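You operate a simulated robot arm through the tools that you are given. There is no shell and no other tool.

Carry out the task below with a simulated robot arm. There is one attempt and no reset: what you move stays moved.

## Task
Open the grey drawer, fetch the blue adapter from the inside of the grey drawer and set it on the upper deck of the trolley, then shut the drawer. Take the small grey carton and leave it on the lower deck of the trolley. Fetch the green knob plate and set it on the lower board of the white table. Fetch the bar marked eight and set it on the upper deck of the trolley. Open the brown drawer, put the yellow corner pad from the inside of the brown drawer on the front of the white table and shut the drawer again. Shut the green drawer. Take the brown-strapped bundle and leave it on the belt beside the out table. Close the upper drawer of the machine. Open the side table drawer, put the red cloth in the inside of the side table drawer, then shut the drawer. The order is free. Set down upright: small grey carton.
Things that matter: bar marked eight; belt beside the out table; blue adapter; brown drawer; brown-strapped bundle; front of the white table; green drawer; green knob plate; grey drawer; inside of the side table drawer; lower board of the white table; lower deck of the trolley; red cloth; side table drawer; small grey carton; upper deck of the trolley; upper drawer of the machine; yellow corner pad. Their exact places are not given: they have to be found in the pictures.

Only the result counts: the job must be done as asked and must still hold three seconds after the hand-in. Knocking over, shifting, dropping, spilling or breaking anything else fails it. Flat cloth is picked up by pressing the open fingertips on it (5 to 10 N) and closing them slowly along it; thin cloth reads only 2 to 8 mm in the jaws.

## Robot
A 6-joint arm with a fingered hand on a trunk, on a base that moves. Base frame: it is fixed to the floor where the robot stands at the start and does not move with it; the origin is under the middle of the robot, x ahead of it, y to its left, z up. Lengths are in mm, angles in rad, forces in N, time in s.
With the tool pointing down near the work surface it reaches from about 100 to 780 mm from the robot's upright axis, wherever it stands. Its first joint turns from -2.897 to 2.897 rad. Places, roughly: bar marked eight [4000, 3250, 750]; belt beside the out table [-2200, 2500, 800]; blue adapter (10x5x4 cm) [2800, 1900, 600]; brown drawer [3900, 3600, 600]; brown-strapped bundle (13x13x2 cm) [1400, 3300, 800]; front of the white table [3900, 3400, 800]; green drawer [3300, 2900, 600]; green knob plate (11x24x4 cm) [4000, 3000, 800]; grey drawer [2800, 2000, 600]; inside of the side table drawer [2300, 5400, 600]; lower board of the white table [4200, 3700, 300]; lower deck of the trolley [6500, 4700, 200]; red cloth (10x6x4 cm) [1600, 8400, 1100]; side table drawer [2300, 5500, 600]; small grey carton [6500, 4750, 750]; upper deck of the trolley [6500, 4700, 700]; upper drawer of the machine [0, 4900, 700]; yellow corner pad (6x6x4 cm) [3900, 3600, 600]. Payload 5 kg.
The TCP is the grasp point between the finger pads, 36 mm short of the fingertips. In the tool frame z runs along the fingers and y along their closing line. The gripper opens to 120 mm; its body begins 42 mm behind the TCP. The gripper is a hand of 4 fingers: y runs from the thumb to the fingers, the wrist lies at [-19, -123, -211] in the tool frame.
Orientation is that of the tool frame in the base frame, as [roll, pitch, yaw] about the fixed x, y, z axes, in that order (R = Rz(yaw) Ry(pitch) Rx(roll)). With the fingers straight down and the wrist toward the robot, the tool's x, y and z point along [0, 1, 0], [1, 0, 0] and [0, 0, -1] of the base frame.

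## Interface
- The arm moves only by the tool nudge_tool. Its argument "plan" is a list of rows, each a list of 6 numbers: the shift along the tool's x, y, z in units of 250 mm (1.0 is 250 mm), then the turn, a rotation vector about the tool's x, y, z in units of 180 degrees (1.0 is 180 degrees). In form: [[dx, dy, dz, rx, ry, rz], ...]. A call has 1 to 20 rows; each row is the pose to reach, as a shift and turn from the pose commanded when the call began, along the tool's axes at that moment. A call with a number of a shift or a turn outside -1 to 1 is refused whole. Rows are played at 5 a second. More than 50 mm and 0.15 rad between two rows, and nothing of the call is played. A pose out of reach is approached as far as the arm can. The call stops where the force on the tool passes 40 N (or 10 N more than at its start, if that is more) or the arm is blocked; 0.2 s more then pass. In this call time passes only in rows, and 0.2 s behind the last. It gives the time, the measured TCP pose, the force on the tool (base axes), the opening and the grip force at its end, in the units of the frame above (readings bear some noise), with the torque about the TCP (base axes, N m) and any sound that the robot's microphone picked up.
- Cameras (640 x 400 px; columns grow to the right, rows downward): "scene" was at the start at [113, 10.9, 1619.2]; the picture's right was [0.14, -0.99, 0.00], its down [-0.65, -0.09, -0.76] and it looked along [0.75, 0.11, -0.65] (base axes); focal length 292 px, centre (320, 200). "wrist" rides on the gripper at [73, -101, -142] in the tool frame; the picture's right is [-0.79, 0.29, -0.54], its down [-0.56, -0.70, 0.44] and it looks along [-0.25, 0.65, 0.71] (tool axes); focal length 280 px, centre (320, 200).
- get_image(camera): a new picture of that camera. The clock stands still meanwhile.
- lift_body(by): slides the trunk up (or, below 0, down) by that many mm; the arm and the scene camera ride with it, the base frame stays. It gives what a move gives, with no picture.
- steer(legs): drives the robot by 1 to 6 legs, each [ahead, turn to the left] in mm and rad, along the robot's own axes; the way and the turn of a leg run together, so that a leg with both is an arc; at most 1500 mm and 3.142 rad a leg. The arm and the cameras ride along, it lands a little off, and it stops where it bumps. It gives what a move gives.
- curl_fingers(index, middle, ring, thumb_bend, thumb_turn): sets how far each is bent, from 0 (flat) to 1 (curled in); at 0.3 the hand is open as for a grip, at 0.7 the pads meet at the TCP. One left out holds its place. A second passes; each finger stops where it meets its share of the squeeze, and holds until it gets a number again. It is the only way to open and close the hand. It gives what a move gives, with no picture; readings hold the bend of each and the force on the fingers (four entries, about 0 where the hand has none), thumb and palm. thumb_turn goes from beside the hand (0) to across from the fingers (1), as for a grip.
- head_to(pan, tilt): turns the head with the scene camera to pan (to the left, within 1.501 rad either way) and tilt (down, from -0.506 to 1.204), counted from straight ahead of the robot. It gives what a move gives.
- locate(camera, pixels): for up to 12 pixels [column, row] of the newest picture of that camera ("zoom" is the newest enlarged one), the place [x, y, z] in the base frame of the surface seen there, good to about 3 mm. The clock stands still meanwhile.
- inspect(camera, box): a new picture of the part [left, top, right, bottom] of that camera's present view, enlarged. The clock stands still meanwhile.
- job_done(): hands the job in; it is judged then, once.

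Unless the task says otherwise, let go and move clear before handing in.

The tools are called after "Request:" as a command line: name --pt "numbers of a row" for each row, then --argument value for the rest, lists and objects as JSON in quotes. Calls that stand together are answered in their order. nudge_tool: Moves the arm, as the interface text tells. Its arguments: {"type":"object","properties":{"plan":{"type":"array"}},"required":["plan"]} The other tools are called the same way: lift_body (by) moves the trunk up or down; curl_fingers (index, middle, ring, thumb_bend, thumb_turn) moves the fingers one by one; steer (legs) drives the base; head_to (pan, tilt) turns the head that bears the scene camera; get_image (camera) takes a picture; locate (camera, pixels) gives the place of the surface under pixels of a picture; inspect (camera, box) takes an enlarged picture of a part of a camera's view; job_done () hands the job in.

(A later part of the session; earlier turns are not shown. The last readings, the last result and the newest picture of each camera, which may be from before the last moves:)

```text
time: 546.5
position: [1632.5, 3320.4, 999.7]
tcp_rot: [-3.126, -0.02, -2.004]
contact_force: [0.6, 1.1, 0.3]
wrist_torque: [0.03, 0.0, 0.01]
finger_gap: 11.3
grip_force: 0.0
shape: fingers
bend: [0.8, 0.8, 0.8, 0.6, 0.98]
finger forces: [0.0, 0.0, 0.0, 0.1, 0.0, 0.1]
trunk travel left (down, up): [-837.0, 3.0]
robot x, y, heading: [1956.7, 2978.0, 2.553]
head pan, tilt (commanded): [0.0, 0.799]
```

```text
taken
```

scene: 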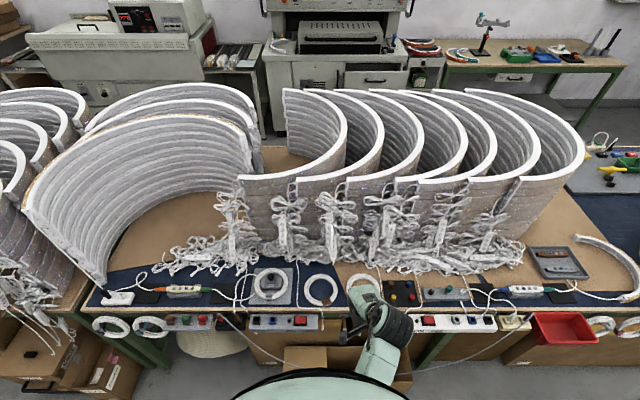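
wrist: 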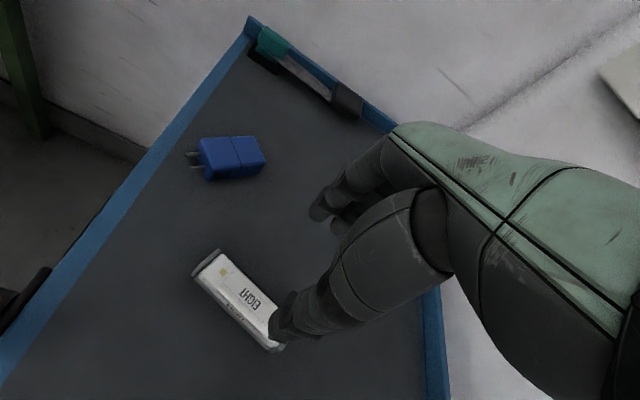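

The station is good. The plan: pinch the coil's near-right rim (at the strap) with fingers inside the hole and thumb outside. Move above (1474, 3333) with the closing line along −x.

Request:
curl_fingers --index 0.5 --middle 0.5 --ring 0.5 --thumb_bend 0.5

Request:
nudge_tool --pt "0.05 0.12 0 -0.001 -0.001 -0.028" --pt "0.1 0.24 0.04 -0.002 -0.002 -0.056" --pt "0.15 0.36 0.1 -0.003 -0.004 -0.084" --pt "0.19 0.48 0.18 -0.004 -0.005 -0.112" --pt "0.22 0.597 0.28 -0.005 -0.006 -0.138"

Request:
get_image --camera "wrist"

Request:
inspect --camera "scene" --box '[260, 230, 420, 330]'

```text
time: 547.5
position: [1633.4, 3319.4, 1000.1]
tcp_rot: [-3.127, -0.021, -2.005]
contact_force: [0.5, 0.5, 0.0]
wrist_torque: [-0.01, -0.02, 0.02]
finger_gap: 63.5
grip_force: 0.0
shape: fingers
bend: [0.5, 0.5, 0.5, 0.5, 0.98]
finger forces: [0.0, 0.0, 0.0, 0.1, 0.0, 0.0]
trunk travel left (down, up): [-837.0, 3.0]
robot x, y, heading: [1953.2, 2972.5, 2.553]
head pan, tilt (commanded): [0.0, 0.799]
```

```text
time: 548.7
position: [1474.4, 3332.6, 929.6]
tcp_rot: [3.138, -0.004, -1.57]
contact_force: [-0.1, 0.5, 1.1]
wrist_torque: [0.01, 0.0, -0.02]
finger_gap: 63.9
grip_force: 0.2
shape: fingers
bend: [0.5, 0.5, 0.5, 0.5, 0.98]
finger forces: [0.0, 0.0, 0.1, 0.0, 0.0, 0.0]
trunk travel left (down, up): [-837.0, 3.0]
robot x, y, heading: [1953.6, 2974.7, 2.552]
head pan, tilt (commanded): [0.0, 0.799]
```

```text
taken
```

wrist: 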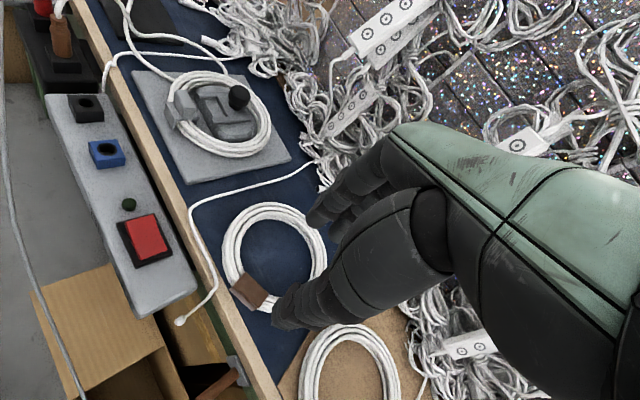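

```text
4.00 times, centred on (340, 280) of scene
```

zoom: 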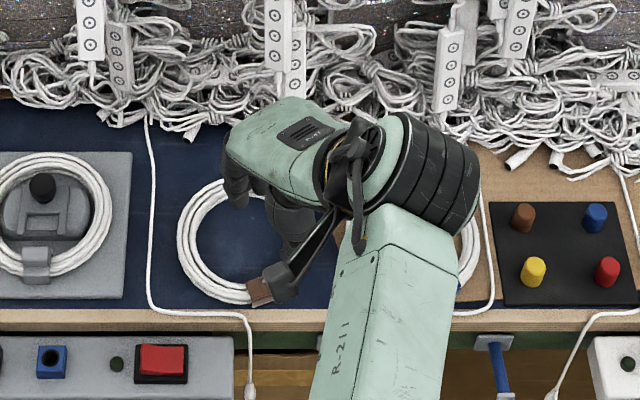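

Locate the coil's rim from the wrist camera to confirm alignment.

Request:
locate --camera "wrist" --pixels '[[230, 255], [245, 220], [275, 208], [310, 225], [322, 260], [250, 292], [270, 305], [275, 250], [205, 292], [182, 320], [320, 345], [260, 285]]'

```text
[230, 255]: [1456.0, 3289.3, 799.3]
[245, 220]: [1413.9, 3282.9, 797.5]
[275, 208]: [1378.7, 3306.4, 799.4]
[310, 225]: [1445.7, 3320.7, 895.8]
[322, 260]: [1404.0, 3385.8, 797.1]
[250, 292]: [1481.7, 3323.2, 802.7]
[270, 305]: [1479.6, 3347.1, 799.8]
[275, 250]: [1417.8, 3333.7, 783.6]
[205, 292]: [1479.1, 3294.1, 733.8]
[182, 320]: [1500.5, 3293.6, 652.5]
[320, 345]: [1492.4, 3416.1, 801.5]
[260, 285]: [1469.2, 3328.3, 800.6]
```

Coil centre refined to (1427, 3335), so the near rim is at x≈1482. Shift 7 mm and descend.

Request:
nudge_tool --pt "-0.01 -0.03 0 0 0 0"

Request:
lift_body --by -70

Request:
get_image --camera "wrist"

```text
time: 549.1
position: [1483.4, 3333.0, 928.8]
tcp_rot: [3.137, -0.001, -1.571]
contact_force: [0.5, -0.7, 0.8]
wrist_torque: [0.02, 0.0, 0.02]
finger_gap: 64.1
grip_force: 0.0
shape: fingers
bend: [0.5, 0.5, 0.5, 0.5, 0.98]
finger forces: [0.1, 0.0, 0.1, 0.0, 0.0, 0.1]
trunk travel left (down, up): [-837.0, 3.0]
robot x, y, heading: [1955.9, 2976.4, 2.548]
head pan, tilt (commanded): [0.0, 0.799]
```

```text
time: 550.2
position: [1484.0, 3334.4, 858.4]
tcp_rot: [3.136, -0.001, -1.572]
contact_force: [0.0, -0.6, 0.2]
wrist_torque: [0.02, -0.01, -0.01]
finger_gap: 64.0
grip_force: 0.2
shape: fingers
bend: [0.5, 0.5, 0.5, 0.5, 0.98]
finger forces: [0.1, 0.0, 0.0, 0.0, 0.0, 0.0]
trunk travel left (down, up): [-767.0, 73.0]
robot x, y, heading: [1958.7, 2979.5, 2.548]
head pan, tilt (commanded): [0.0, 0.799]
```

```text
taken
```

wrist: 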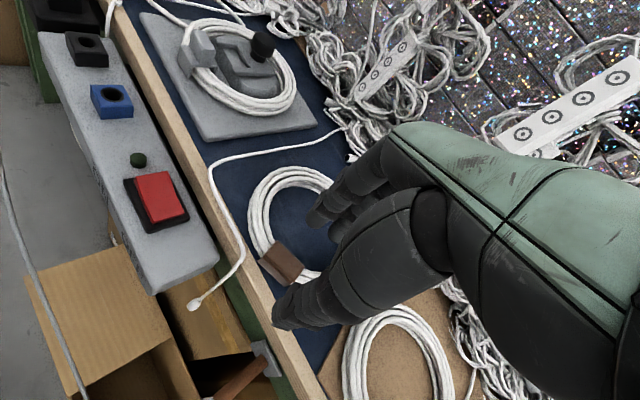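

Looks right: thumb outside the rim, fingers over the hole. Descend 32 mm more.

Request:
lift_body --by -25

Request:
lift_body --by -8

Request:
get_image --camera "wrist"

```text
time: 550.9
position: [1483.0, 3334.5, 834.1]
tcp_rot: [3.137, -0.004, -1.573]
contact_force: [-0.4, -0.2, -0.1]
wrist_torque: [-0.01, -0.02, -0.02]
finger_gap: 64.1
grip_force: 0.1
shape: fingers
bend: [0.5, 0.5, 0.5, 0.5, 0.98]
finger forces: [0.1, 0.1, 0.0, 0.0, 0.0, 0.1]
trunk travel left (down, up): [-742.0, 98.0]
robot x, y, heading: [1954.2, 2978.8, 2.547]
head pan, tilt (commanded): [0.0, 0.799]
```

```text
time: 551.5
position: [1483.3, 3333.7, 826.0]
tcp_rot: [3.136, -0.002, -1.573]
contact_force: [0.3, -1.2, 0.1]
wrist_torque: [0.01, 0.03, 0.04]
finger_gap: 63.9
grip_force: 0.1
shape: fingers
bend: [0.5, 0.5, 0.5, 0.5, 0.98]
finger forces: [0.0, 0.1, 0.0, 0.0, 0.0, 0.0]
trunk travel left (down, up): [-734.0, 106.0]
robot x, y, heading: [1950.5, 2980.1, 2.548]
head pan, tilt (commanded): [0.0, 0.799]
```

```text
taken
```

wrist: 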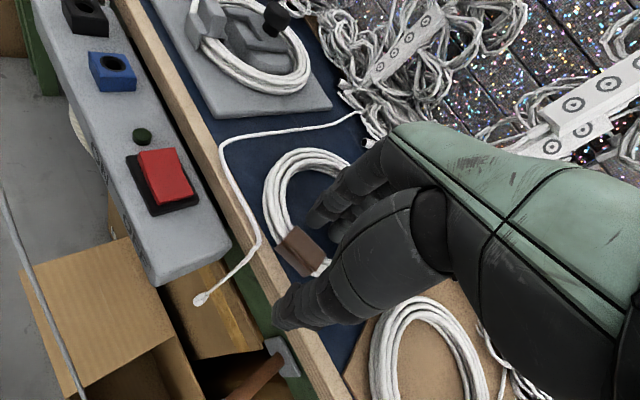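

Close on the rim.

Request:
curl_fingers --index 0.66 --middle 0.66 --ring 0.66 --thumb_bend 0.65

Request:
get_image --camera "wrist"

```text
time: 552.5
position: [1482.1, 3334.4, 826.0]
tcp_rot: [3.138, -0.002, -1.573]
contact_force: [0.1, -0.3, 0.3]
wrist_torque: [0.0, -0.01, -0.02]
finger_gap: 22.0
grip_force: 1.4
shape: fingers
bend: [0.65, 0.66, 0.65, 0.64, 0.97]
finger forces: [1.0, 0.0, 0.5, 0.0, 1.5, 0.0]
trunk travel left (down, up): [-734.0, 106.0]
robot x, y, heading: [1955.5, 2978.9, 2.548]
head pan, tilt (commanded): [0.0, 0.799]
```

```text
taken
```

wrist: 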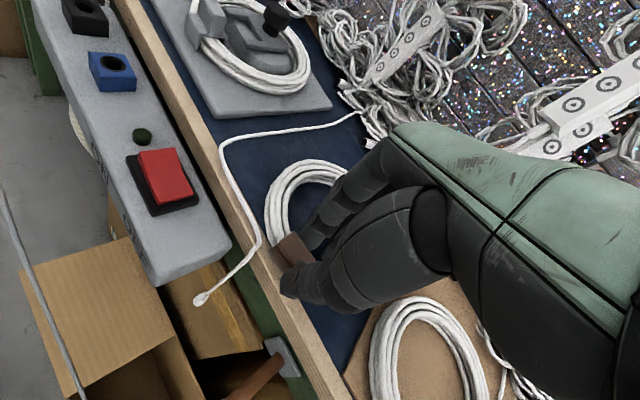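

Contact established. Squeeze more and lift 30 mm.

Request:
curl_fingers --index 0.78 --middle 0.78 --ring 0.78 --thumb_bend 0.76

Request:
lift_body --by 35

Request:
get_image --camera "wrist"

```text
time: 553.5
position: [1483.2, 3334.4, 826.6]
tcp_rot: [3.136, -0.002, -1.573]
contact_force: [0.2, 1.2, 1.0]
wrist_torque: [0.01, 0.05, -0.01]
finger_gap: 18.0
grip_force: 10.7
shape: fingers
bend: [0.71, 0.78, 0.78, 0.68, 0.98]
finger forces: [10.3, 0.0, 0.0, 0.0, 11.2, 0.0]
trunk travel left (down, up): [-734.0, 106.0]
robot x, y, heading: [1955.0, 2971.6, 2.553]
head pan, tilt (commanded): [0.0, 0.799]
```

```text
time: 554.3
position: [1483.9, 3334.1, 859.8]
tcp_rot: [3.138, -0.002, -1.572]
contact_force: [0.4, 0.5, -0.3]
wrist_torque: [-0.02, -0.02, 0.0]
finger_gap: 16.7
grip_force: 9.0
shape: fingers
bend: [0.71, 0.78, 0.78, 0.7, 0.98]
finger forces: [8.8, 0.0, 0.0, 0.0, 9.8, 0.1]
trunk travel left (down, up): [-769.0, 71.0]
robot x, y, heading: [1952.7, 2974.9, 2.553]
head pan, tilt (commanded): [0.0, 0.799]
```

```text
taken
```

wrist: 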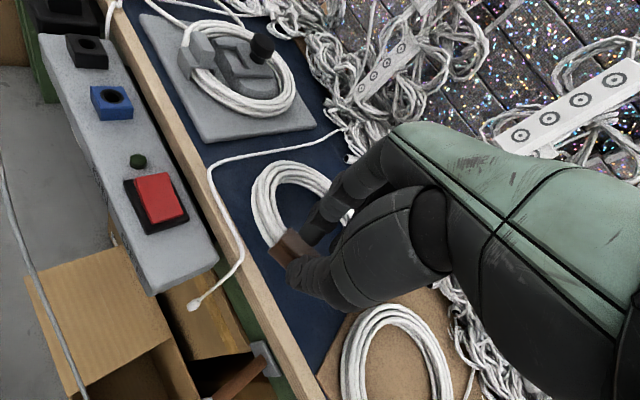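

I'll check whether the coil is actually lifted by locating its rim heights.

Request:
locate --camera "wrist" --pixels '[[262, 205], [268, 180], [295, 170], [325, 180], [290, 245], [350, 340], [300, 200]]'

Request:
inspect --camera "wrist" --box '[220, 140, 400, 320]'

```text
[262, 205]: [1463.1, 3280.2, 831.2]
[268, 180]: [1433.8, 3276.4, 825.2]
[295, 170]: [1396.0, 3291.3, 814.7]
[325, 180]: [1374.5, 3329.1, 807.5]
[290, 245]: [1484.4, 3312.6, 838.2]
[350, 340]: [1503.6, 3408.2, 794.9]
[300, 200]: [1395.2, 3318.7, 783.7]
```

```text
2.22 times, centred on (310, 230) of wrist
```

zoom: 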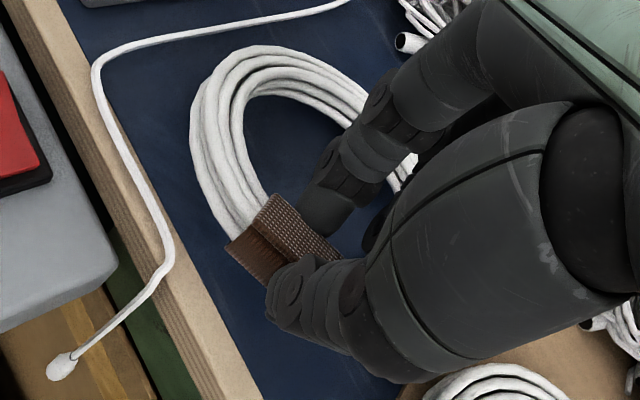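

It's lifted (near side z 838, far side drooping to 807), held by index and thumb. Squeeze more and raise further.

Request:
curl_fingers --index 0.95 --thumb_bend 0.9

Request:
lift_body --by 70

Request:
get_image --camera "wrist"

```text
time: 555.3
position: [1481.9, 3333.3, 860.2]
tcp_rot: [3.137, -0.004, -1.571]
contact_force: [0.5, 0.3, 0.2]
wrist_torque: [-0.01, -0.02, 0.01]
finger_gap: 1.8
grip_force: 0.1
shape: fingers
bend: [0.75, 0.78, 0.78, 0.85, 0.97]
finger forces: [0.1, 0.0, 0.0, 0.0, 0.0, 0.0]
trunk travel left (down, up): [-769.0, 71.0]
robot x, y, heading: [1953.8, 2971.0, 2.552]
head pan, tilt (commanded): [0.0, 0.799]
```

```text
time: 556.4
position: [1483.5, 3333.4, 931.8]
tcp_rot: [3.136, -0.003, -1.573]
contact_force: [-0.4, -0.2, 0.8]
wrist_torque: [0.0, 0.01, -0.01]
finger_gap: 2.5
grip_force: 0.0
shape: fingers
bend: [0.75, 0.78, 0.78, 0.86, 0.97]
finger forces: [0.0, 0.0, 0.1, 0.0, 0.0, 0.0]
trunk travel left (down, up): [-839.0, 1.0]
robot x, y, heading: [1953.1, 2975.4, 2.549]
head pan, tilt (commanded): [0.0, 0.799]
```

```text
taken
```

wrist: 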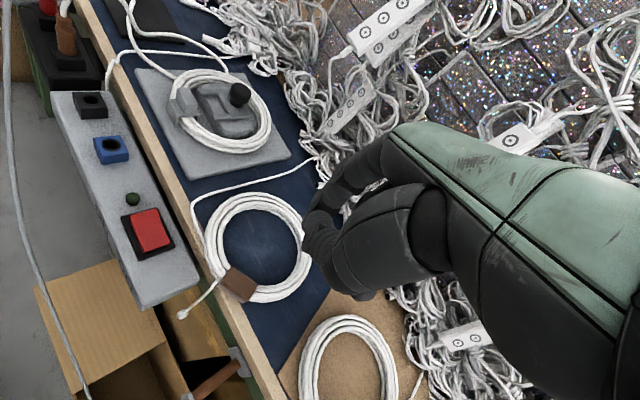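

The coil slipped when over-squeezed and settled back on the table slightly shifted. I'll re-measure it and regrasp with only index, middle and thumb, lower and with moderate force.

Request:
curl_fingers --index 0.5 --middle 0.5 --ring 0.42 --thumb_bend 0.5

Request:
inspect --camera "wrist" --box '[170, 150, 350, 330]'

Request:
locate --camera "zoom" --pixels '[[100, 250], [125, 150], [200, 110], [290, 130], [330, 240], [260, 330], [170, 290], [200, 200], [150, 330], [100, 180], [60, 110], [50, 360]]'

```text
time: 557.4
position: [1482.9, 3333.9, 931.5]
tcp_rot: [3.137, -0.001, -1.572]
contact_force: [-0.2, -0.9, 0.4]
wrist_torque: [0.02, 0.01, 0.0]
finger_gap: 63.7
grip_force: 0.0
shape: fingers
bend: [0.5, 0.5, 0.42, 0.5, 0.98]
finger forces: [0.0, 0.0, 0.0, 0.1, 0.1, 0.0]
trunk travel left (down, up): [-839.0, 1.0]
robot x, y, heading: [1954.8, 2974.4, 2.552]
head pan, tilt (commanded): [0.0, 0.799]
```

```text
2.22 times, centred on (260, 240) of wrist
```

zoom: 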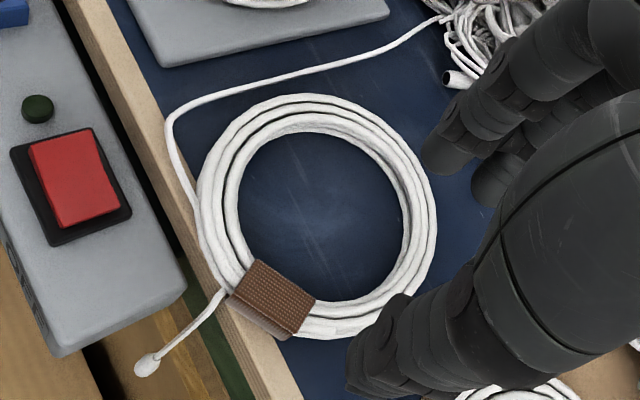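

```text
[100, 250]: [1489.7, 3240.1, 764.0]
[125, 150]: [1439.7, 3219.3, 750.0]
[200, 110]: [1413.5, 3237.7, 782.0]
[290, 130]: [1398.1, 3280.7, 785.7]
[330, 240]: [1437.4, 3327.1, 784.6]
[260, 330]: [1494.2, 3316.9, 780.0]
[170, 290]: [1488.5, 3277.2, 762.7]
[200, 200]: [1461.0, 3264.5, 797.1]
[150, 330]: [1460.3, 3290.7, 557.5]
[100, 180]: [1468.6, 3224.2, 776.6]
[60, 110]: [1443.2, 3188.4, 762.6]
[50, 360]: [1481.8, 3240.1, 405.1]
```

Request:
locate --camera "zoom" --pixels '[[213, 195], [245, 135], [310, 110], [380, 140], [420, 215], [400, 280], [350, 318], [270, 295], [225, 260], [320, 215], [300, 310]]'

```text
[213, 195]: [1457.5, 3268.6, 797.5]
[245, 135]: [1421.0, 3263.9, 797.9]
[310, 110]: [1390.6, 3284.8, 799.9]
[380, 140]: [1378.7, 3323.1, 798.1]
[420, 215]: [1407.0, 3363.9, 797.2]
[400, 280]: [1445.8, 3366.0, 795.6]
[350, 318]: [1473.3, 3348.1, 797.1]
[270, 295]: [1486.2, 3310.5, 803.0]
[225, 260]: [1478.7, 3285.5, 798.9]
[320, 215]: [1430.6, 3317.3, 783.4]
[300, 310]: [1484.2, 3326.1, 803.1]
```

Coil refit: centre (1432, 3316), lying flat. Move to its near rim at (1485, 3316) and descend to z≈823.

Request:
nudge_tool --pt "0.072 -0.01 0 0 0 0"

Request:
lift_body --by -98

Request:
get_image --camera "wrist"

Request:
lift_body --by -10

```text
time: 557.8
position: [1485.5, 3315.4, 932.1]
tcp_rot: [3.135, 0.0, -1.573]
contact_force: [0.3, 0.6, 0.6]
wrist_torque: [0.04, 0.0, 0.0]
finger_gap: 63.6
grip_force: 0.1
shape: fingers
bend: [0.5, 0.5, 0.42, 0.5, 0.98]
finger forces: [0.0, 0.0, 0.1, 0.0, 0.0, 0.0]
trunk travel left (down, up): [-839.0, 1.0]
robot x, y, heading: [1954.0, 2974.7, 2.549]
head pan, tilt (commanded): [0.0, 0.799]
```

```text
time: 559.1
position: [1485.8, 3315.8, 831.9]
tcp_rot: [3.137, -0.001, -1.572]
contact_force: [0.7, -0.7, 0.9]
wrist_torque: [-0.03, 0.05, -0.03]
finger_gap: 63.6
grip_force: 0.0
shape: fingers
bend: [0.5, 0.5, 0.42, 0.5, 0.98]
finger forces: [0.0, 0.0, 0.0, 0.0, 0.0, 0.0]
trunk travel left (down, up): [-741.0, 99.0]
robot x, y, heading: [1954.3, 2974.0, 2.553]
head pan, tilt (commanded): [0.0, 0.799]
```

```text
taken
```

wrist: 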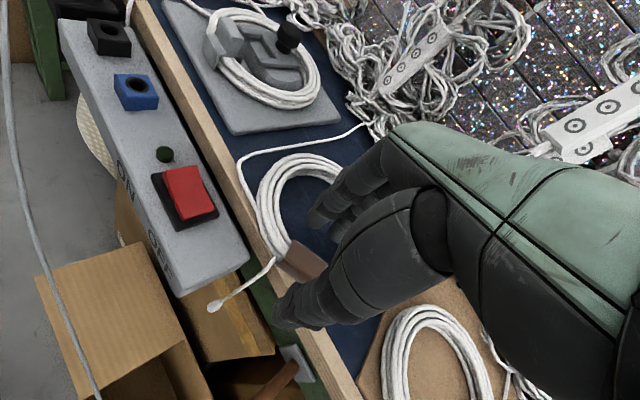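

```text
time: 559.6
position: [1485.6, 3315.3, 821.5]
tcp_rot: [3.137, -0.003, -1.572]
contact_force: [-0.6, -0.3, 0.1]
wrist_torque: [-0.03, 0.01, -0.02]
finger_gap: 63.5
grip_force: 0.2
shape: fingers
bend: [0.5, 0.5, 0.42, 0.5, 0.98]
finger forces: [0.0, 0.1, 0.1, 0.0, 0.1, 0.1]
trunk travel left (down, up): [-731.0, 109.0]
robot x, y, heading: [1955.4, 2976.0, 2.55]
head pan, tilt (commanded): [0.0, 0.799]
```

Now close index, middle and thumb only.

Request:
curl_fingers --index 0.66 --middle 0.66 --thumb_bend 0.64

Request:
curl_fingers --index 0.73 --middle 0.73 --thumb_bend 0.7

Request:
inspect --camera "wrist" --box '[220, 140, 400, 340]'

```text
time: 560.6
position: [1486.3, 3315.9, 824.3]
tcp_rot: [3.137, -0.003, -1.573]
contact_force: [-0.2, -0.6, -0.1]
wrist_torque: [0.03, -0.03, -0.01]
finger_gap: 21.3
grip_force: 0.2
shape: fingers
bend: [0.65, 0.66, 0.42, 0.64, 0.98]
finger forces: [0.4, 0.1, 0.1, 0.0, 0.6, 0.0]
trunk travel left (down, up): [-731.0, 109.0]
robot x, y, heading: [1955.1, 2977.1, 2.548]
head pan, tilt (commanded): [0.0, 0.799]
```

```text
time: 561.6
position: [1485.0, 3316.1, 822.7]
tcp_rot: [3.137, -0.002, -1.572]
contact_force: [0.1, 0.4, -1.7]
wrist_torque: [-0.01, -0.01, 0.02]
finger_gap: 18.0
grip_force: 9.7
shape: fingers
bend: [0.72, 0.72, 0.42, 0.64, 0.96]
finger forces: [6.6, 2.7, 0.1, 0.0, 9.2, 0.1]
trunk travel left (down, up): [-731.0, 109.0]
robot x, y, heading: [1957.0, 2980.8, 2.553]
head pan, tilt (commanded): [0.0, 0.799]
```

```text
2.00 times, centred on (310, 240) of wrist
```

zoom: 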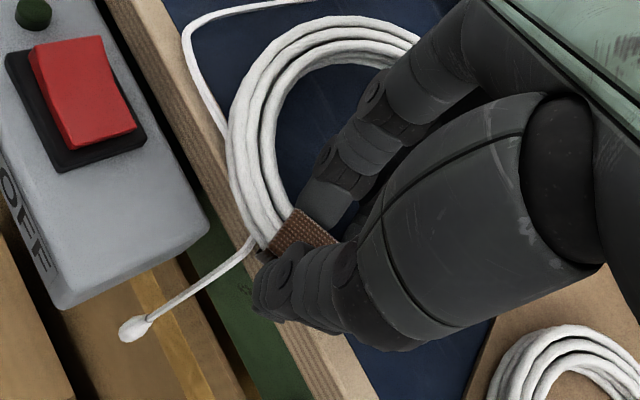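

Index 6.6 N, middle 2.7 N, thumb 9 N. A touch more on the middle finger, then lift a little.

Request:
curl_fingers --index 0.75 --middle 0.77 --thumb_bend 0.72

Request:
lift_body --by 30

Request:
inspect --camera "wrist" --box '[220, 140, 400, 340]'

```text
time: 562.6
position: [1484.6, 3315.1, 822.1]
tcp_rot: [3.135, -0.002, -1.57]
contact_force: [0.3, 0.7, -1.4]
wrist_torque: [-0.01, -0.04, 0.03]
finger_gap: 17.8
grip_force: 14.6
shape: fingers
bend: [0.74, 0.76, 0.42, 0.62, 0.95]
finger forces: [8.2, 6.7, 0.0, 0.0, 14.6, 0.0]
trunk travel left (down, up): [-731.0, 109.0]
robot x, y, heading: [1952.5, 2974.4, 2.552]
head pan, tilt (commanded): [0.0, 0.799]
```

```text
time: 563.4
position: [1485.0, 3316.0, 853.3]
tcp_rot: [3.136, -0.003, -1.574]
contact_force: [-0.6, -0.1, -1.3]
wrist_torque: [0.03, -0.03, 0.01]
finger_gap: 17.8
grip_force: 15.2
shape: fingers
bend: [0.74, 0.76, 0.42, 0.62, 0.95]
finger forces: [8.1, 6.6, 0.1, 0.0, 14.7, 0.0]
trunk travel left (down, up): [-761.0, 79.0]
robot x, y, heading: [1953.0, 2977.2, 2.553]
head pan, tilt (commanded): [0.0, 0.799]
```

```text
2.00 times, centred on (310, 240) of wrist
```

zoom: 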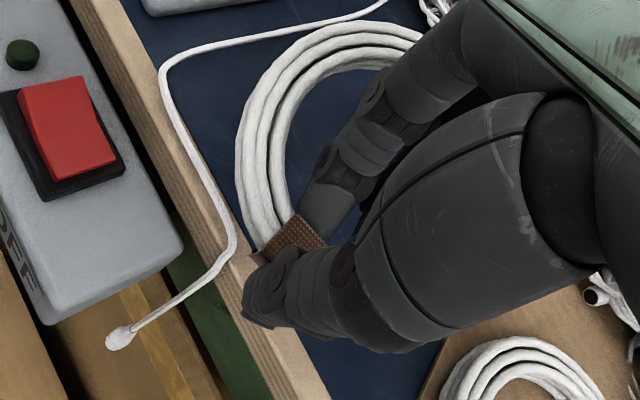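

The coil is lifted level and stable (thumb 14.7 N). Raise fully, retract, and back out into the aisle.

Request:
lift_body --by 78

Request:
nudge_tool --pt "0 -0.05 -0.1 0 0 0" --pt "0 -0.15 -0.2 0 0 0" --pt "0 -0.3 -0.24 0 0 0" --pt "0 -0.45 -0.24 0 0 0" --pt "0 -0.6 -0.24 0 0 0"

Request:
steer --legs '[[-320, 0]]'

Request:
get_image --camera "wrist"

Request:
get_image --camera "scene"

```text
time: 564.5
position: [1485.9, 3315.9, 929.6]
tcp_rot: [3.137, -0.001, -1.572]
contact_force: [0.5, -0.2, -1.1]
wrist_torque: [-0.06, -0.02, 0.01]
finger_gap: 17.8
grip_force: 14.2
shape: fingers
bend: [0.74, 0.76, 0.42, 0.62, 0.95]
finger forces: [8.2, 6.7, 0.0, 0.0, 14.6, 0.0]
trunk travel left (down, up): [-839.0, 1.0]
robot x, y, heading: [1957.0, 2977.8, 2.549]
head pan, tilt (commanded): [0.0, 0.799]
```

```text
time: 565.8
position: [1635.6, 3315.3, 989.1]
tcp_rot: [3.136, 0.001, -1.572]
contact_force: [0.9, -0.3, -0.1]
wrist_torque: [-0.02, -0.04, 0.03]
finger_gap: 17.7
grip_force: 14.4
shape: fingers
bend: [0.74, 0.76, 0.42, 0.62, 0.95]
finger forces: [8.0, 6.6, 0.0, 0.0, 14.5, 0.0]
trunk travel left (down, up): [-839.0, 1.0]
robot x, y, heading: [1953.7, 2978.2, 2.55]
head pan, tilt (commanded): [0.0, 0.799]
```

```text
time: 568.0
position: [1899.3, 3138.6, 988.1]
tcp_rot: [3.138, -0.001, -1.571]
contact_force: [-0.2, 0.2, -0.3]
wrist_torque: [0.02, -0.03, 0.01]
finger_gap: 17.7
grip_force: 14.8
shape: fingers
bend: [0.74, 0.76, 0.42, 0.62, 0.95]
finger forces: [8.1, 6.6, 0.0, 0.0, 14.4, 0.0]
trunk travel left (down, up): [-839.0, 1.0]
robot x, y, heading: [2221.3, 2796.8, 2.55]
head pan, tilt (commanded): [0.0, 0.799]
```

```text
taken
```

wrist: 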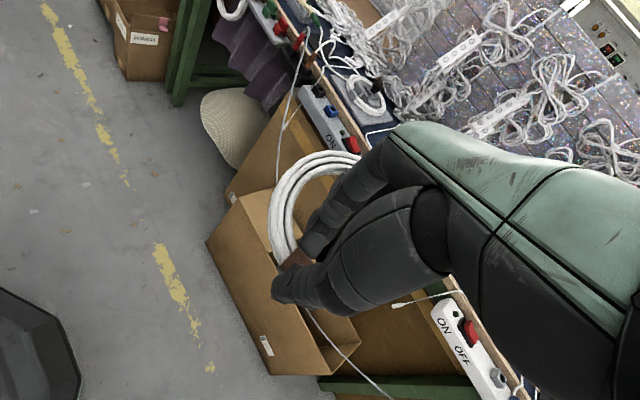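

```text
taken
```

scene: 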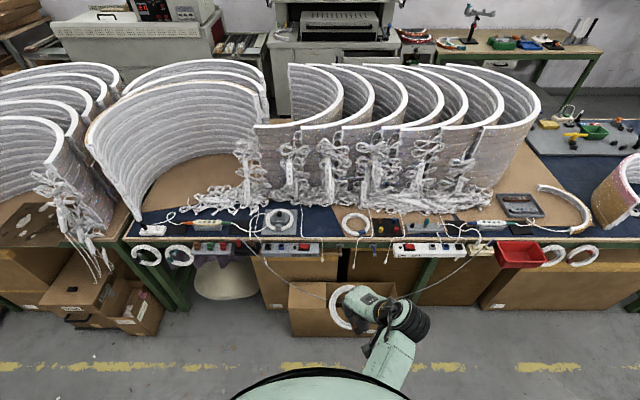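

Coil is secure. Turn to face back down the aisle and drive toward the start area.

Request:
steer --legs '[[0, 1.568], [1500, 0], [1450, 0]]'

Request:
head_to --pan -1.2 --tilt 0.4

Request:
get_image --camera "scene"

Request:
head_to --pan -0.3 --tilt 0.4

Request:
get_image --camera "scene"

```text
time: 588.3
position: [205.4, 40.3, 988.0]
tcp_rot: [3.137, -0.003, -0.008]
contact_force: [-0.2, 0.0, -0.2]
wrist_torque: [0.05, -0.05, -0.01]
finger_gap: 17.4
grip_force: 13.9
shape: fingers
bend: [0.74, 0.76, 0.42, 0.62, 0.95]
finger forces: [8.0, 6.0, 0.0, 0.1, 13.8, 0.0]
trunk travel left (down, up): [-839.0, 1.0]
robot x, y, heading: [544.8, 351.5, -2.164]
head pan, tilt (commanded): [0.0, 0.799]
```

```text
time: 589.7
position: [206.1, 40.2, 988.0]
tcp_rot: [3.136, -0.001, -0.008]
contact_force: [-0.4, -0.2, -0.7]
wrist_torque: [0.02, -0.01, 0.03]
finger_gap: 17.4
grip_force: 13.6
shape: fingers
bend: [0.74, 0.76, 0.42, 0.62, 0.95]
finger forces: [8.1, 6.0, 0.0, 0.1, 13.7, 0.0]
trunk travel left (down, up): [-839.0, 1.0]
robot x, y, heading: [544.8, 359.2, -2.169]
head pan, tilt (commanded): [-1.201, 0.4]
```

```text
taken
```

scene: 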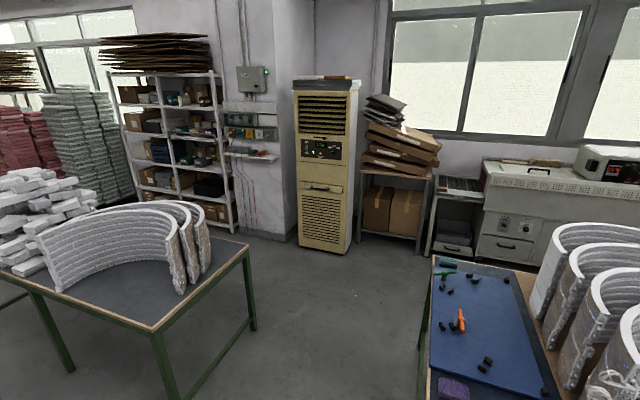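

```text
time: 590.9
position: [206.5, 40.6, 987.8]
tcp_rot: [3.138, -0.003, -0.009]
contact_force: [0.0, 0.4, -0.6]
wrist_torque: [0.04, -0.02, 0.02]
finger_gap: 17.7
grip_force: 14.0
shape: fingers
bend: [0.74, 0.76, 0.42, 0.62, 0.95]
finger forces: [8.0, 5.9, 0.0, 0.1, 13.8, 0.0]
trunk travel left (down, up): [-839.0, 1.0]
robot x, y, heading: [546.6, 355.9, -2.164]
head pan, tilt (commanded): [-0.3, 0.4]
```

```text
taken
```

scene: 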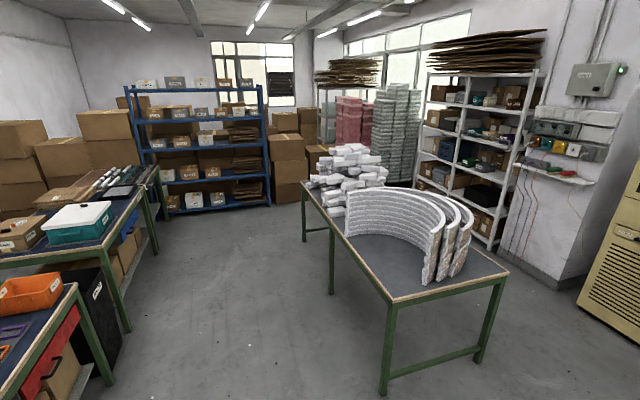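

The belt candidate is the dark-slatted tray at (460, 187) of the first view, beside the console. I'll look again and locate it.

Request:
head_to --pan -1.4 --tilt 0.4

Request:
get_image --camera "scene"

Request:
inspect --camera "scene" --box '[260, 100, 500, 250]'

Request:
locate --camera "zoom" --pixels '[[320, 210], [300, 200], [380, 215], [300, 225], [380, 240], [330, 380], [250, 340], [200, 280], [420, 330], [450, 250], [100, 380], [330, 300]]'

```text
time: 592.2
position: [206.1, 38.9, 988.5]
tcp_rot: [3.136, -0.002, -0.009]
contact_force: [1.0, -0.3, -0.5]
wrist_torque: [0.03, 0.0, 0.02]
finger_gap: 17.6
grip_force: 14.3
shape: fingers
bend: [0.74, 0.76, 0.42, 0.62, 0.95]
finger forces: [8.0, 5.9, 0.0, 0.0, 13.7, 0.1]
trunk travel left (down, up): [-839.0, 1.0]
robot x, y, heading: [548.1, 356.3, -2.168]
head pan, tilt (commanded): [-1.4, 0.4]
```

```text
taken
```

scene: 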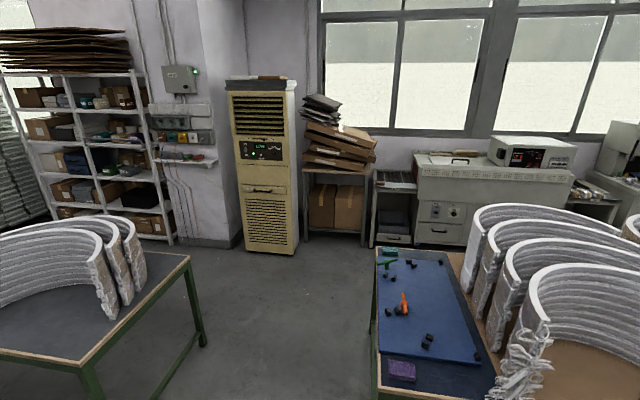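

```text
2.67 times, centred on (380, 175) of scene
```

zoom: 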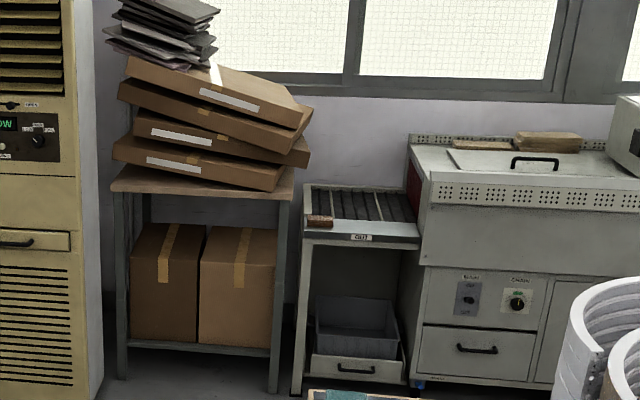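

```text
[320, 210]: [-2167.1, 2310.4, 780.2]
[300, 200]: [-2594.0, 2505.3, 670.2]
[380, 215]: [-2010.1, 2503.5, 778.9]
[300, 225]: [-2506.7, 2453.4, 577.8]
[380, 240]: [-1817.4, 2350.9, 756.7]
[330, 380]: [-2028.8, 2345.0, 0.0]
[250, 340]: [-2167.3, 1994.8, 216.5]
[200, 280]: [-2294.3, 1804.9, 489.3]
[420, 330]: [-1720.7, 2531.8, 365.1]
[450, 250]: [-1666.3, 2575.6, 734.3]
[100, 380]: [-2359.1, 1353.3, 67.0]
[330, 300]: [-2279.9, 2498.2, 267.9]
```

It matches the belt's location (−2200, 2500, 800). Zoom in more closely on it.

Request:
inspect --camera "scene" --box '[366, 160, 430, 200]'

Request:
locate --camera "zoom" --pixels '[[90, 110], [500, 120], [120, 260], [540, 280], [80, 280], [250, 150], [300, 200], [400, 200], [450, 250], [200, 270], [130, 230], [530, 300]]'

```text
10.00 times, centred on (398, 180) of scene
```

zoom: 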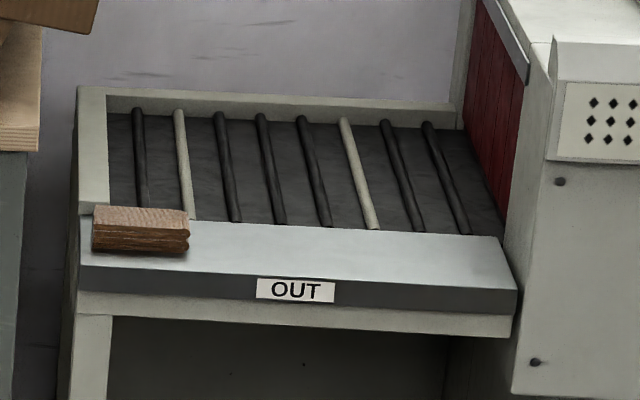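

```text
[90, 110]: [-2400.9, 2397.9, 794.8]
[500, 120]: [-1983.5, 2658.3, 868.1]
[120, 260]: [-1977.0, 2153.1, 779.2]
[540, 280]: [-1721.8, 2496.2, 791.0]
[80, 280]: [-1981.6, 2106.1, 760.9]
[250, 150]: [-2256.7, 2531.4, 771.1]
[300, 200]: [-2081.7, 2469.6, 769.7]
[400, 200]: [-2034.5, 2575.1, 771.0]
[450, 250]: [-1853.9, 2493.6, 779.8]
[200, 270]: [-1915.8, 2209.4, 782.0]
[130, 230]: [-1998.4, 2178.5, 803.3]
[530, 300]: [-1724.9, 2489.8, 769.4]
```

The belt is the dark slatted surface behind the OUT plate (z≈770, n≈−3010…−3400, t≈650…1080). Now locate the obstacles along the passage.

Request:
locate --camera "scene" --pixels '[[204, 345], [190, 258], [85, 370], [374, 330], [376, 250], [380, 395], [300, 390], [300, 300], [240, 300], [340, 260], [385, 245], [310, 240]]'

```text
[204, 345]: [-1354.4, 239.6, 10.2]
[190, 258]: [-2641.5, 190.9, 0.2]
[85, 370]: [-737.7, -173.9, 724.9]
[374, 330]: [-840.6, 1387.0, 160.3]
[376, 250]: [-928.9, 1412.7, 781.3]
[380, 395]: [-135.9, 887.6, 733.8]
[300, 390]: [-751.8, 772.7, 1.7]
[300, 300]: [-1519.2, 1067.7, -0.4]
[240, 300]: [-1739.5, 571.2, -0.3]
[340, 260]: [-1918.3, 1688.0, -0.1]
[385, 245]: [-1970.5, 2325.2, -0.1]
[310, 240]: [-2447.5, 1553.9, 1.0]
```

The passage toward the belt is clear along t≈100 (tables at t≤−560 and t≥650). Drive: down to t≈100, across to n≈−2050, then along to t≈850, and face the belt.

Request:
steer --legs '[[500, 0], [0, -1.575], [1200, 0], [1100, 0]]'

Request:
head_to --pan -0.5 --tilt 0.5

Request:
get_image --camera "scene"

```text
time: 612.0
position: [-1950.6, 1585.8, 989.4]
tcp_rot: [3.137, -0.003, -1.575]
contact_force: [0.1, 0.2, -0.2]
wrist_torque: [-0.01, -0.04, 0.0]
finger_gap: 17.3
grip_force: 13.3
shape: fingers
bend: [0.74, 0.76, 0.42, 0.63, 0.95]
finger forces: [7.8, 5.8, 0.1, 0.0, 13.4, 0.0]
trunk travel left (down, up): [-839.0, 1.0]
robot x, y, heading: [-1632.7, 1244.2, 2.55]
head pan, tilt (commanded): [-1.4, 0.4]
```

```text
time: 613.2
position: [-1950.7, 1586.1, 988.0]
tcp_rot: [3.135, -0.002, -1.576]
contact_force: [0.5, -0.7, -1.2]
wrist_torque: [0.02, -0.07, -0.01]
finger_gap: 17.2
grip_force: 13.7
shape: fingers
bend: [0.74, 0.76, 0.42, 0.63, 0.95]
finger forces: [7.7, 5.8, 0.1, 0.1, 13.4, 0.0]
trunk travel left (down, up): [-839.0, 1.0]
robot x, y, heading: [-1632.0, 1246.8, 2.547]
head pan, tilt (commanded): [-0.499, 0.499]
```

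```text
taken
```

scene: 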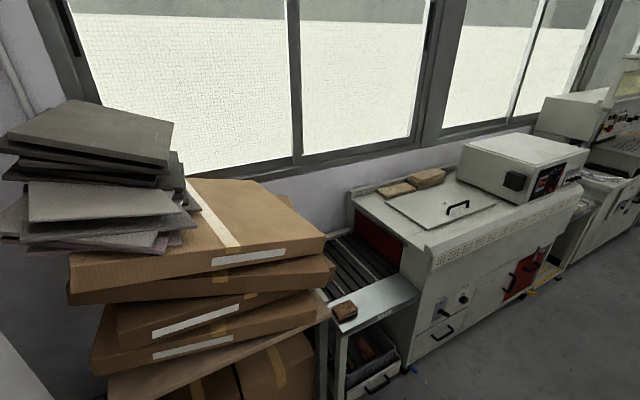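

The belt (between the leaning boxes and the console) is visible at (360, 260). Turn right, go along, and then face it.

Request:
locate --camera "scene" --pixels '[[325, 240], [330, 270], [325, 310], [350, 260], [370, 270], [340, 245], [345, 312], [410, 290], [360, 230], [430, 265]]'

Request:
steer --legs '[[0, -1.571], [745, 0], [0, 1.571]]'

Request:
head_to --pan 0.0 --tilt 0.6

Request:
get_image --camera "scene"

```text
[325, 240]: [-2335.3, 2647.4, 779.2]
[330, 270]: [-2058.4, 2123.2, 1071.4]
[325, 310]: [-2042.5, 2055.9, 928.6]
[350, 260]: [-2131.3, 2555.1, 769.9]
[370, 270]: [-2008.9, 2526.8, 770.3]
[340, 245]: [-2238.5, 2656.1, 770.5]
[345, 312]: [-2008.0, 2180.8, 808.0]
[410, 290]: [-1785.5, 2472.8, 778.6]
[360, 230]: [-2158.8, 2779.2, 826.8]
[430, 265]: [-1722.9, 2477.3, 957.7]
```

```text
time: 626.7
position: [-1529.9, 2204.8, 989.4]
tcp_rot: [3.136, -0.001, -1.576]
contact_force: [0.2, 0.2, -1.4]
wrist_torque: [-0.03, -0.03, 0.02]
finger_gap: 16.8
grip_force: 12.8
shape: fingers
bend: [0.74, 0.76, 0.42, 0.63, 0.95]
finger forces: [7.6, 5.4, 0.1, 0.0, 12.6, 0.1]
trunk travel left (down, up): [-839.0, 1.0]
robot x, y, heading: [-1209.5, 1866.5, 2.548]
head pan, tilt (commanded): [-0.499, 0.499]
```

```text
time: 627.6
position: [-1529.3, 2206.1, 988.4]
tcp_rot: [3.137, -0.002, -1.574]
contact_force: [-0.6, -0.3, -0.5]
wrist_torque: [-0.02, -0.03, -0.01]
finger_gap: 16.8
grip_force: 13.3
shape: fingers
bend: [0.74, 0.76, 0.42, 0.63, 0.95]
finger forces: [7.6, 5.3, 0.1, 0.0, 12.6, 0.0]
trunk travel left (down, up): [-839.0, 1.0]
robot x, y, heading: [-1209.5, 1865.3, 2.55]
head pan, tilt (commanded): [0.0, 0.6]
```

```text
taken
```

scene: 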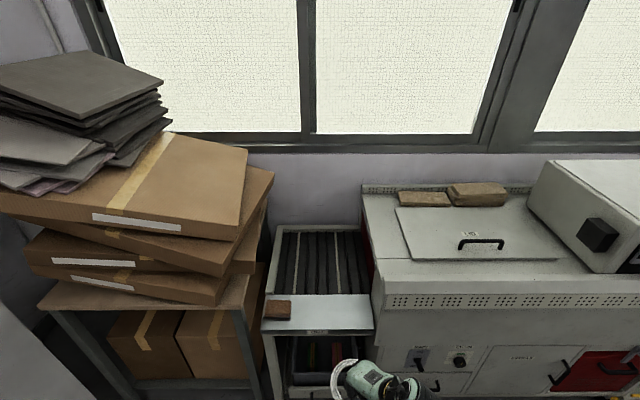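

Now facing the belt at (320, 262). Locate its corners and surroundings.

Request:
inspect --camera "scene" --box '[240, 210, 400, 310]'

Request:
locate --camera "zoom" --pixels '[[150, 95], [480, 95], [130, 325], [500, 330], [300, 200], [300, 300], [300, 330], [180, 250], [450, 250], [300, 120], [130, 60], [520, 250]]'

```text
4.00 times, centred on (320, 260) of scene
```

zoom: 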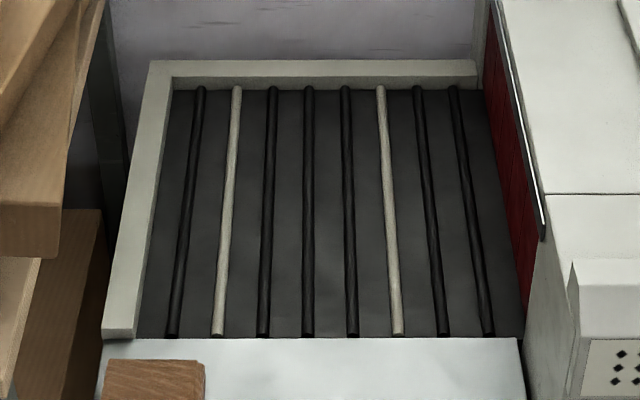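

```text
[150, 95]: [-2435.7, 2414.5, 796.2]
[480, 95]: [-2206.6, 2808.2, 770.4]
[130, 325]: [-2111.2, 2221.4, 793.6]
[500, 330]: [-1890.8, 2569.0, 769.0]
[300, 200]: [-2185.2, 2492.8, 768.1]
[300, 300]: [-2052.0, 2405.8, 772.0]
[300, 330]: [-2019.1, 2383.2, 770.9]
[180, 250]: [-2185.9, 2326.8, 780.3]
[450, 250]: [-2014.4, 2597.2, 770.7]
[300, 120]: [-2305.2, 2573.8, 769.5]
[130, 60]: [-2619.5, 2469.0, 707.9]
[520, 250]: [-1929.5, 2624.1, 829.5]
```

The belt spans n −3010…−3370, t 665…1070 at z≈770 (rods ~780). Drive 470 mm closer, then position the coil over the belt with the wrist straight behind.

Request:
steer --legs '[[470, 0]]'

Request:
nudge_tool --pt "0.02 0.12 0 0 0 0.03" --pt "0.04 0.25 0 0 0 0.06" --pt "0.06 0.38 0 0 0 0.09" --pt "0.086 0.513 0 0 0 0.126"

Request:
head_to --pan 0.0 --tilt 0.85

Request:
get_image --camera "scene"

Request:
get_image --camera "wrist"

```text
time: 630.7
position: [-1912.7, 2463.7, 987.8]
tcp_rot: [3.139, -0.003, -1.575]
contact_force: [-0.8, 1.0, -0.7]
wrist_torque: [-0.03, -0.04, 0.04]
finger_gap: 16.8
grip_force: 12.4
shape: fingers
bend: [0.74, 0.76, 0.42, 0.63, 0.95]
finger forces: [7.6, 5.3, 0.1, 0.0, 12.6, 0.0]
trunk travel left (down, up): [-839.0, 1.0]
robot x, y, heading: [-1592.5, 2122.3, 2.545]
head pan, tilt (commanded): [0.0, 0.6]
stopped in leg 1: the robot was blocked; the commanded pose is now the measured one
```

```text
time: 631.7
position: [-2030.3, 2450.0, 986.0]
tcp_rot: [3.131, -0.018, -1.963]
contact_force: [0.4, 0.0, -0.3]
wrist_torque: [-0.02, 0.01, 0.0]
finger_gap: 16.5
grip_force: 12.8
shape: fingers
bend: [0.74, 0.76, 0.42, 0.63, 0.95]
finger forces: [7.8, 5.4, 0.0, 0.1, 12.8, 0.0]
out of reach, approached as far as the arm can: row 4
trunk travel left (down, up): [-839.0, 1.0]
robot x, y, heading: [-1595.9, 2124.8, 2.544]
head pan, tilt (commanded): [0.0, 0.6]
```

```text
time: 632.5
position: [-2028.0, 2449.5, 987.0]
tcp_rot: [3.128, -0.019, -1.959]
contact_force: [0.3, 0.2, -1.6]
wrist_torque: [-0.03, -0.02, -0.01]
finger_gap: 16.9
grip_force: 12.9
shape: fingers
bend: [0.74, 0.76, 0.42, 0.63, 0.95]
finger forces: [7.7, 5.4, 0.0, 0.0, 12.8, 0.0]
trunk travel left (down, up): [-839.0, 1.0]
robot x, y, heading: [-1594.6, 2129.0, 2.546]
head pan, tilt (commanded): [0.0, 0.85]
```

```text
taken
```

scene: 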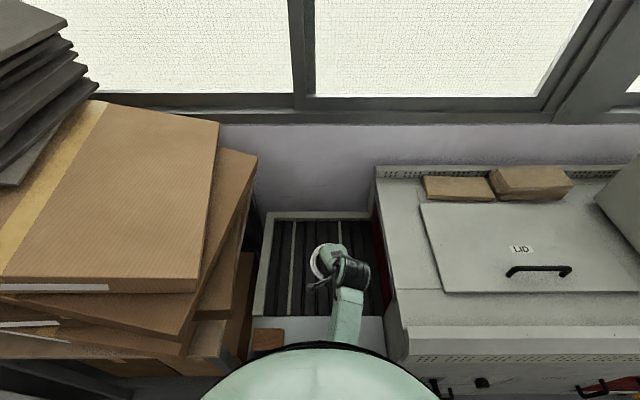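

```text
taken
```

wrist: 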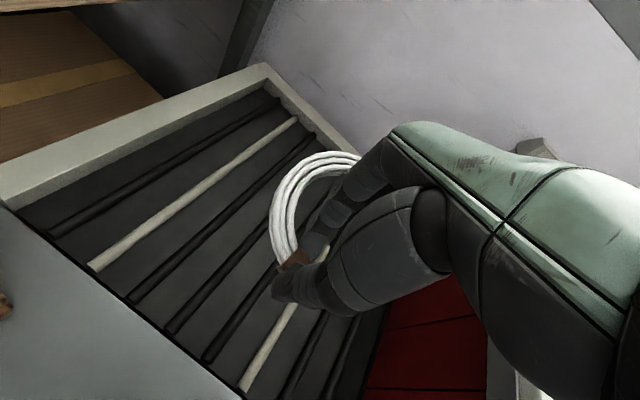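

The coil is over the belt (n≈−3106, t≈875). The base just touched something at the stand, so I'll ease back 15 mm, then lower.

Request:
steer --legs '[[-15, 0]]'

Request:
lift_body --by -110

Request:
get_image --camera "wrist"

Request:
inspect --camera "scene" --box '[220, 190, 420, 315]'

```text
time: 633.3
position: [-2019.3, 2444.3, 985.3]
tcp_rot: [3.132, -0.02, -1.959]
contact_force: [-0.5, 1.0, -1.6]
wrist_torque: [-0.07, -0.05, 0.02]
finger_gap: 16.8
grip_force: 12.3
shape: fingers
bend: [0.74, 0.76, 0.42, 0.63, 0.95]
finger forces: [7.7, 5.4, 0.0, 0.0, 12.8, 0.0]
trunk travel left (down, up): [-839.0, 1.0]
robot x, y, heading: [-1581.1, 2117.0, 2.549]
head pan, tilt (commanded): [0.0, 0.85]
```

```text
time: 634.7
position: [-2016.7, 2441.6, 876.6]
tcp_rot: [3.13, -0.018, -1.959]
contact_force: [0.0, 0.0, -0.8]
wrist_torque: [-0.04, -0.02, 0.0]
finger_gap: 16.7
grip_force: 12.9
shape: fingers
bend: [0.74, 0.76, 0.42, 0.63, 0.95]
finger forces: [7.8, 5.5, 0.0, 0.0, 12.7, 0.0]
trunk travel left (down, up): [-729.0, 111.0]
robot x, y, heading: [-1579.2, 2117.5, 2.547]
head pan, tilt (commanded): [0.0, 0.85]
```

```text
taken
```

wrist: 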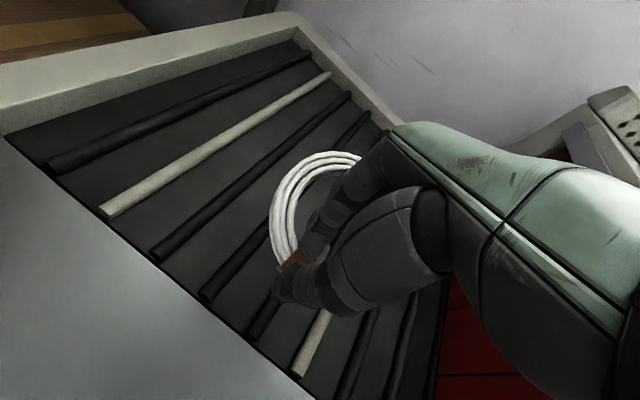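

```text
3.20 times, centred on (320, 252) of scene
```

zoom: 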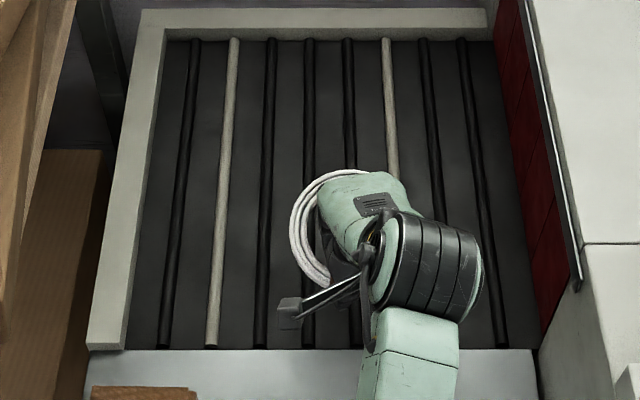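

Coil is above the belt. Lower in steps.

Request:
lift_body --by -44

Request:
lift_body --by -5

Request:
lift_body --by -4

```text
time: 635.5
position: [-2017.1, 2442.1, 832.4]
tcp_rot: [3.129, -0.017, -1.958]
contact_force: [-0.1, -0.7, -0.8]
wrist_torque: [-0.03, 0.0, -0.02]
finger_gap: 16.9
grip_force: 12.7
shape: fingers
bend: [0.74, 0.76, 0.42, 0.63, 0.95]
finger forces: [7.7, 5.4, 0.0, 0.0, 12.9, 0.1]
trunk travel left (down, up): [-685.0, 155.0]
robot x, y, heading: [-1581.0, 2112.5, 2.545]
head pan, tilt (commanded): [0.0, 0.85]
```

```text
time: 636.1
position: [-2016.4, 2442.0, 827.2]
tcp_rot: [3.129, -0.019, -1.96]
contact_force: [0.5, 0.1, -1.0]
wrist_torque: [0.0, -0.04, 0.04]
finger_gap: 16.5
grip_force: 12.3
shape: fingers
bend: [0.74, 0.76, 0.42, 0.63, 0.95]
finger forces: [7.7, 5.3, 0.0, 0.0, 12.8, 0.0]
trunk travel left (down, up): [-680.0, 160.0]
robot x, y, heading: [-1585.5, 2114.2, 2.548]
head pan, tilt (commanded): [0.0, 0.85]
```

```text
time: 636.6
position: [-2017.6, 2441.9, 824.0]
tcp_rot: [3.128, -0.017, -1.959]
contact_force: [0.0, -0.3, -0.1]
wrist_torque: [-0.04, -0.01, 0.01]
finger_gap: 16.7
grip_force: 12.8
shape: fingers
bend: [0.74, 0.76, 0.42, 0.63, 0.95]
finger forces: [7.8, 5.4, 0.0, 0.0, 12.8, 0.0]
trunk travel left (down, up): [-676.0, 164.0]
robot x, y, heading: [-1576.6, 2115.7, 2.549]
head pan, tilt (commanded): [0.0, 0.85]
```

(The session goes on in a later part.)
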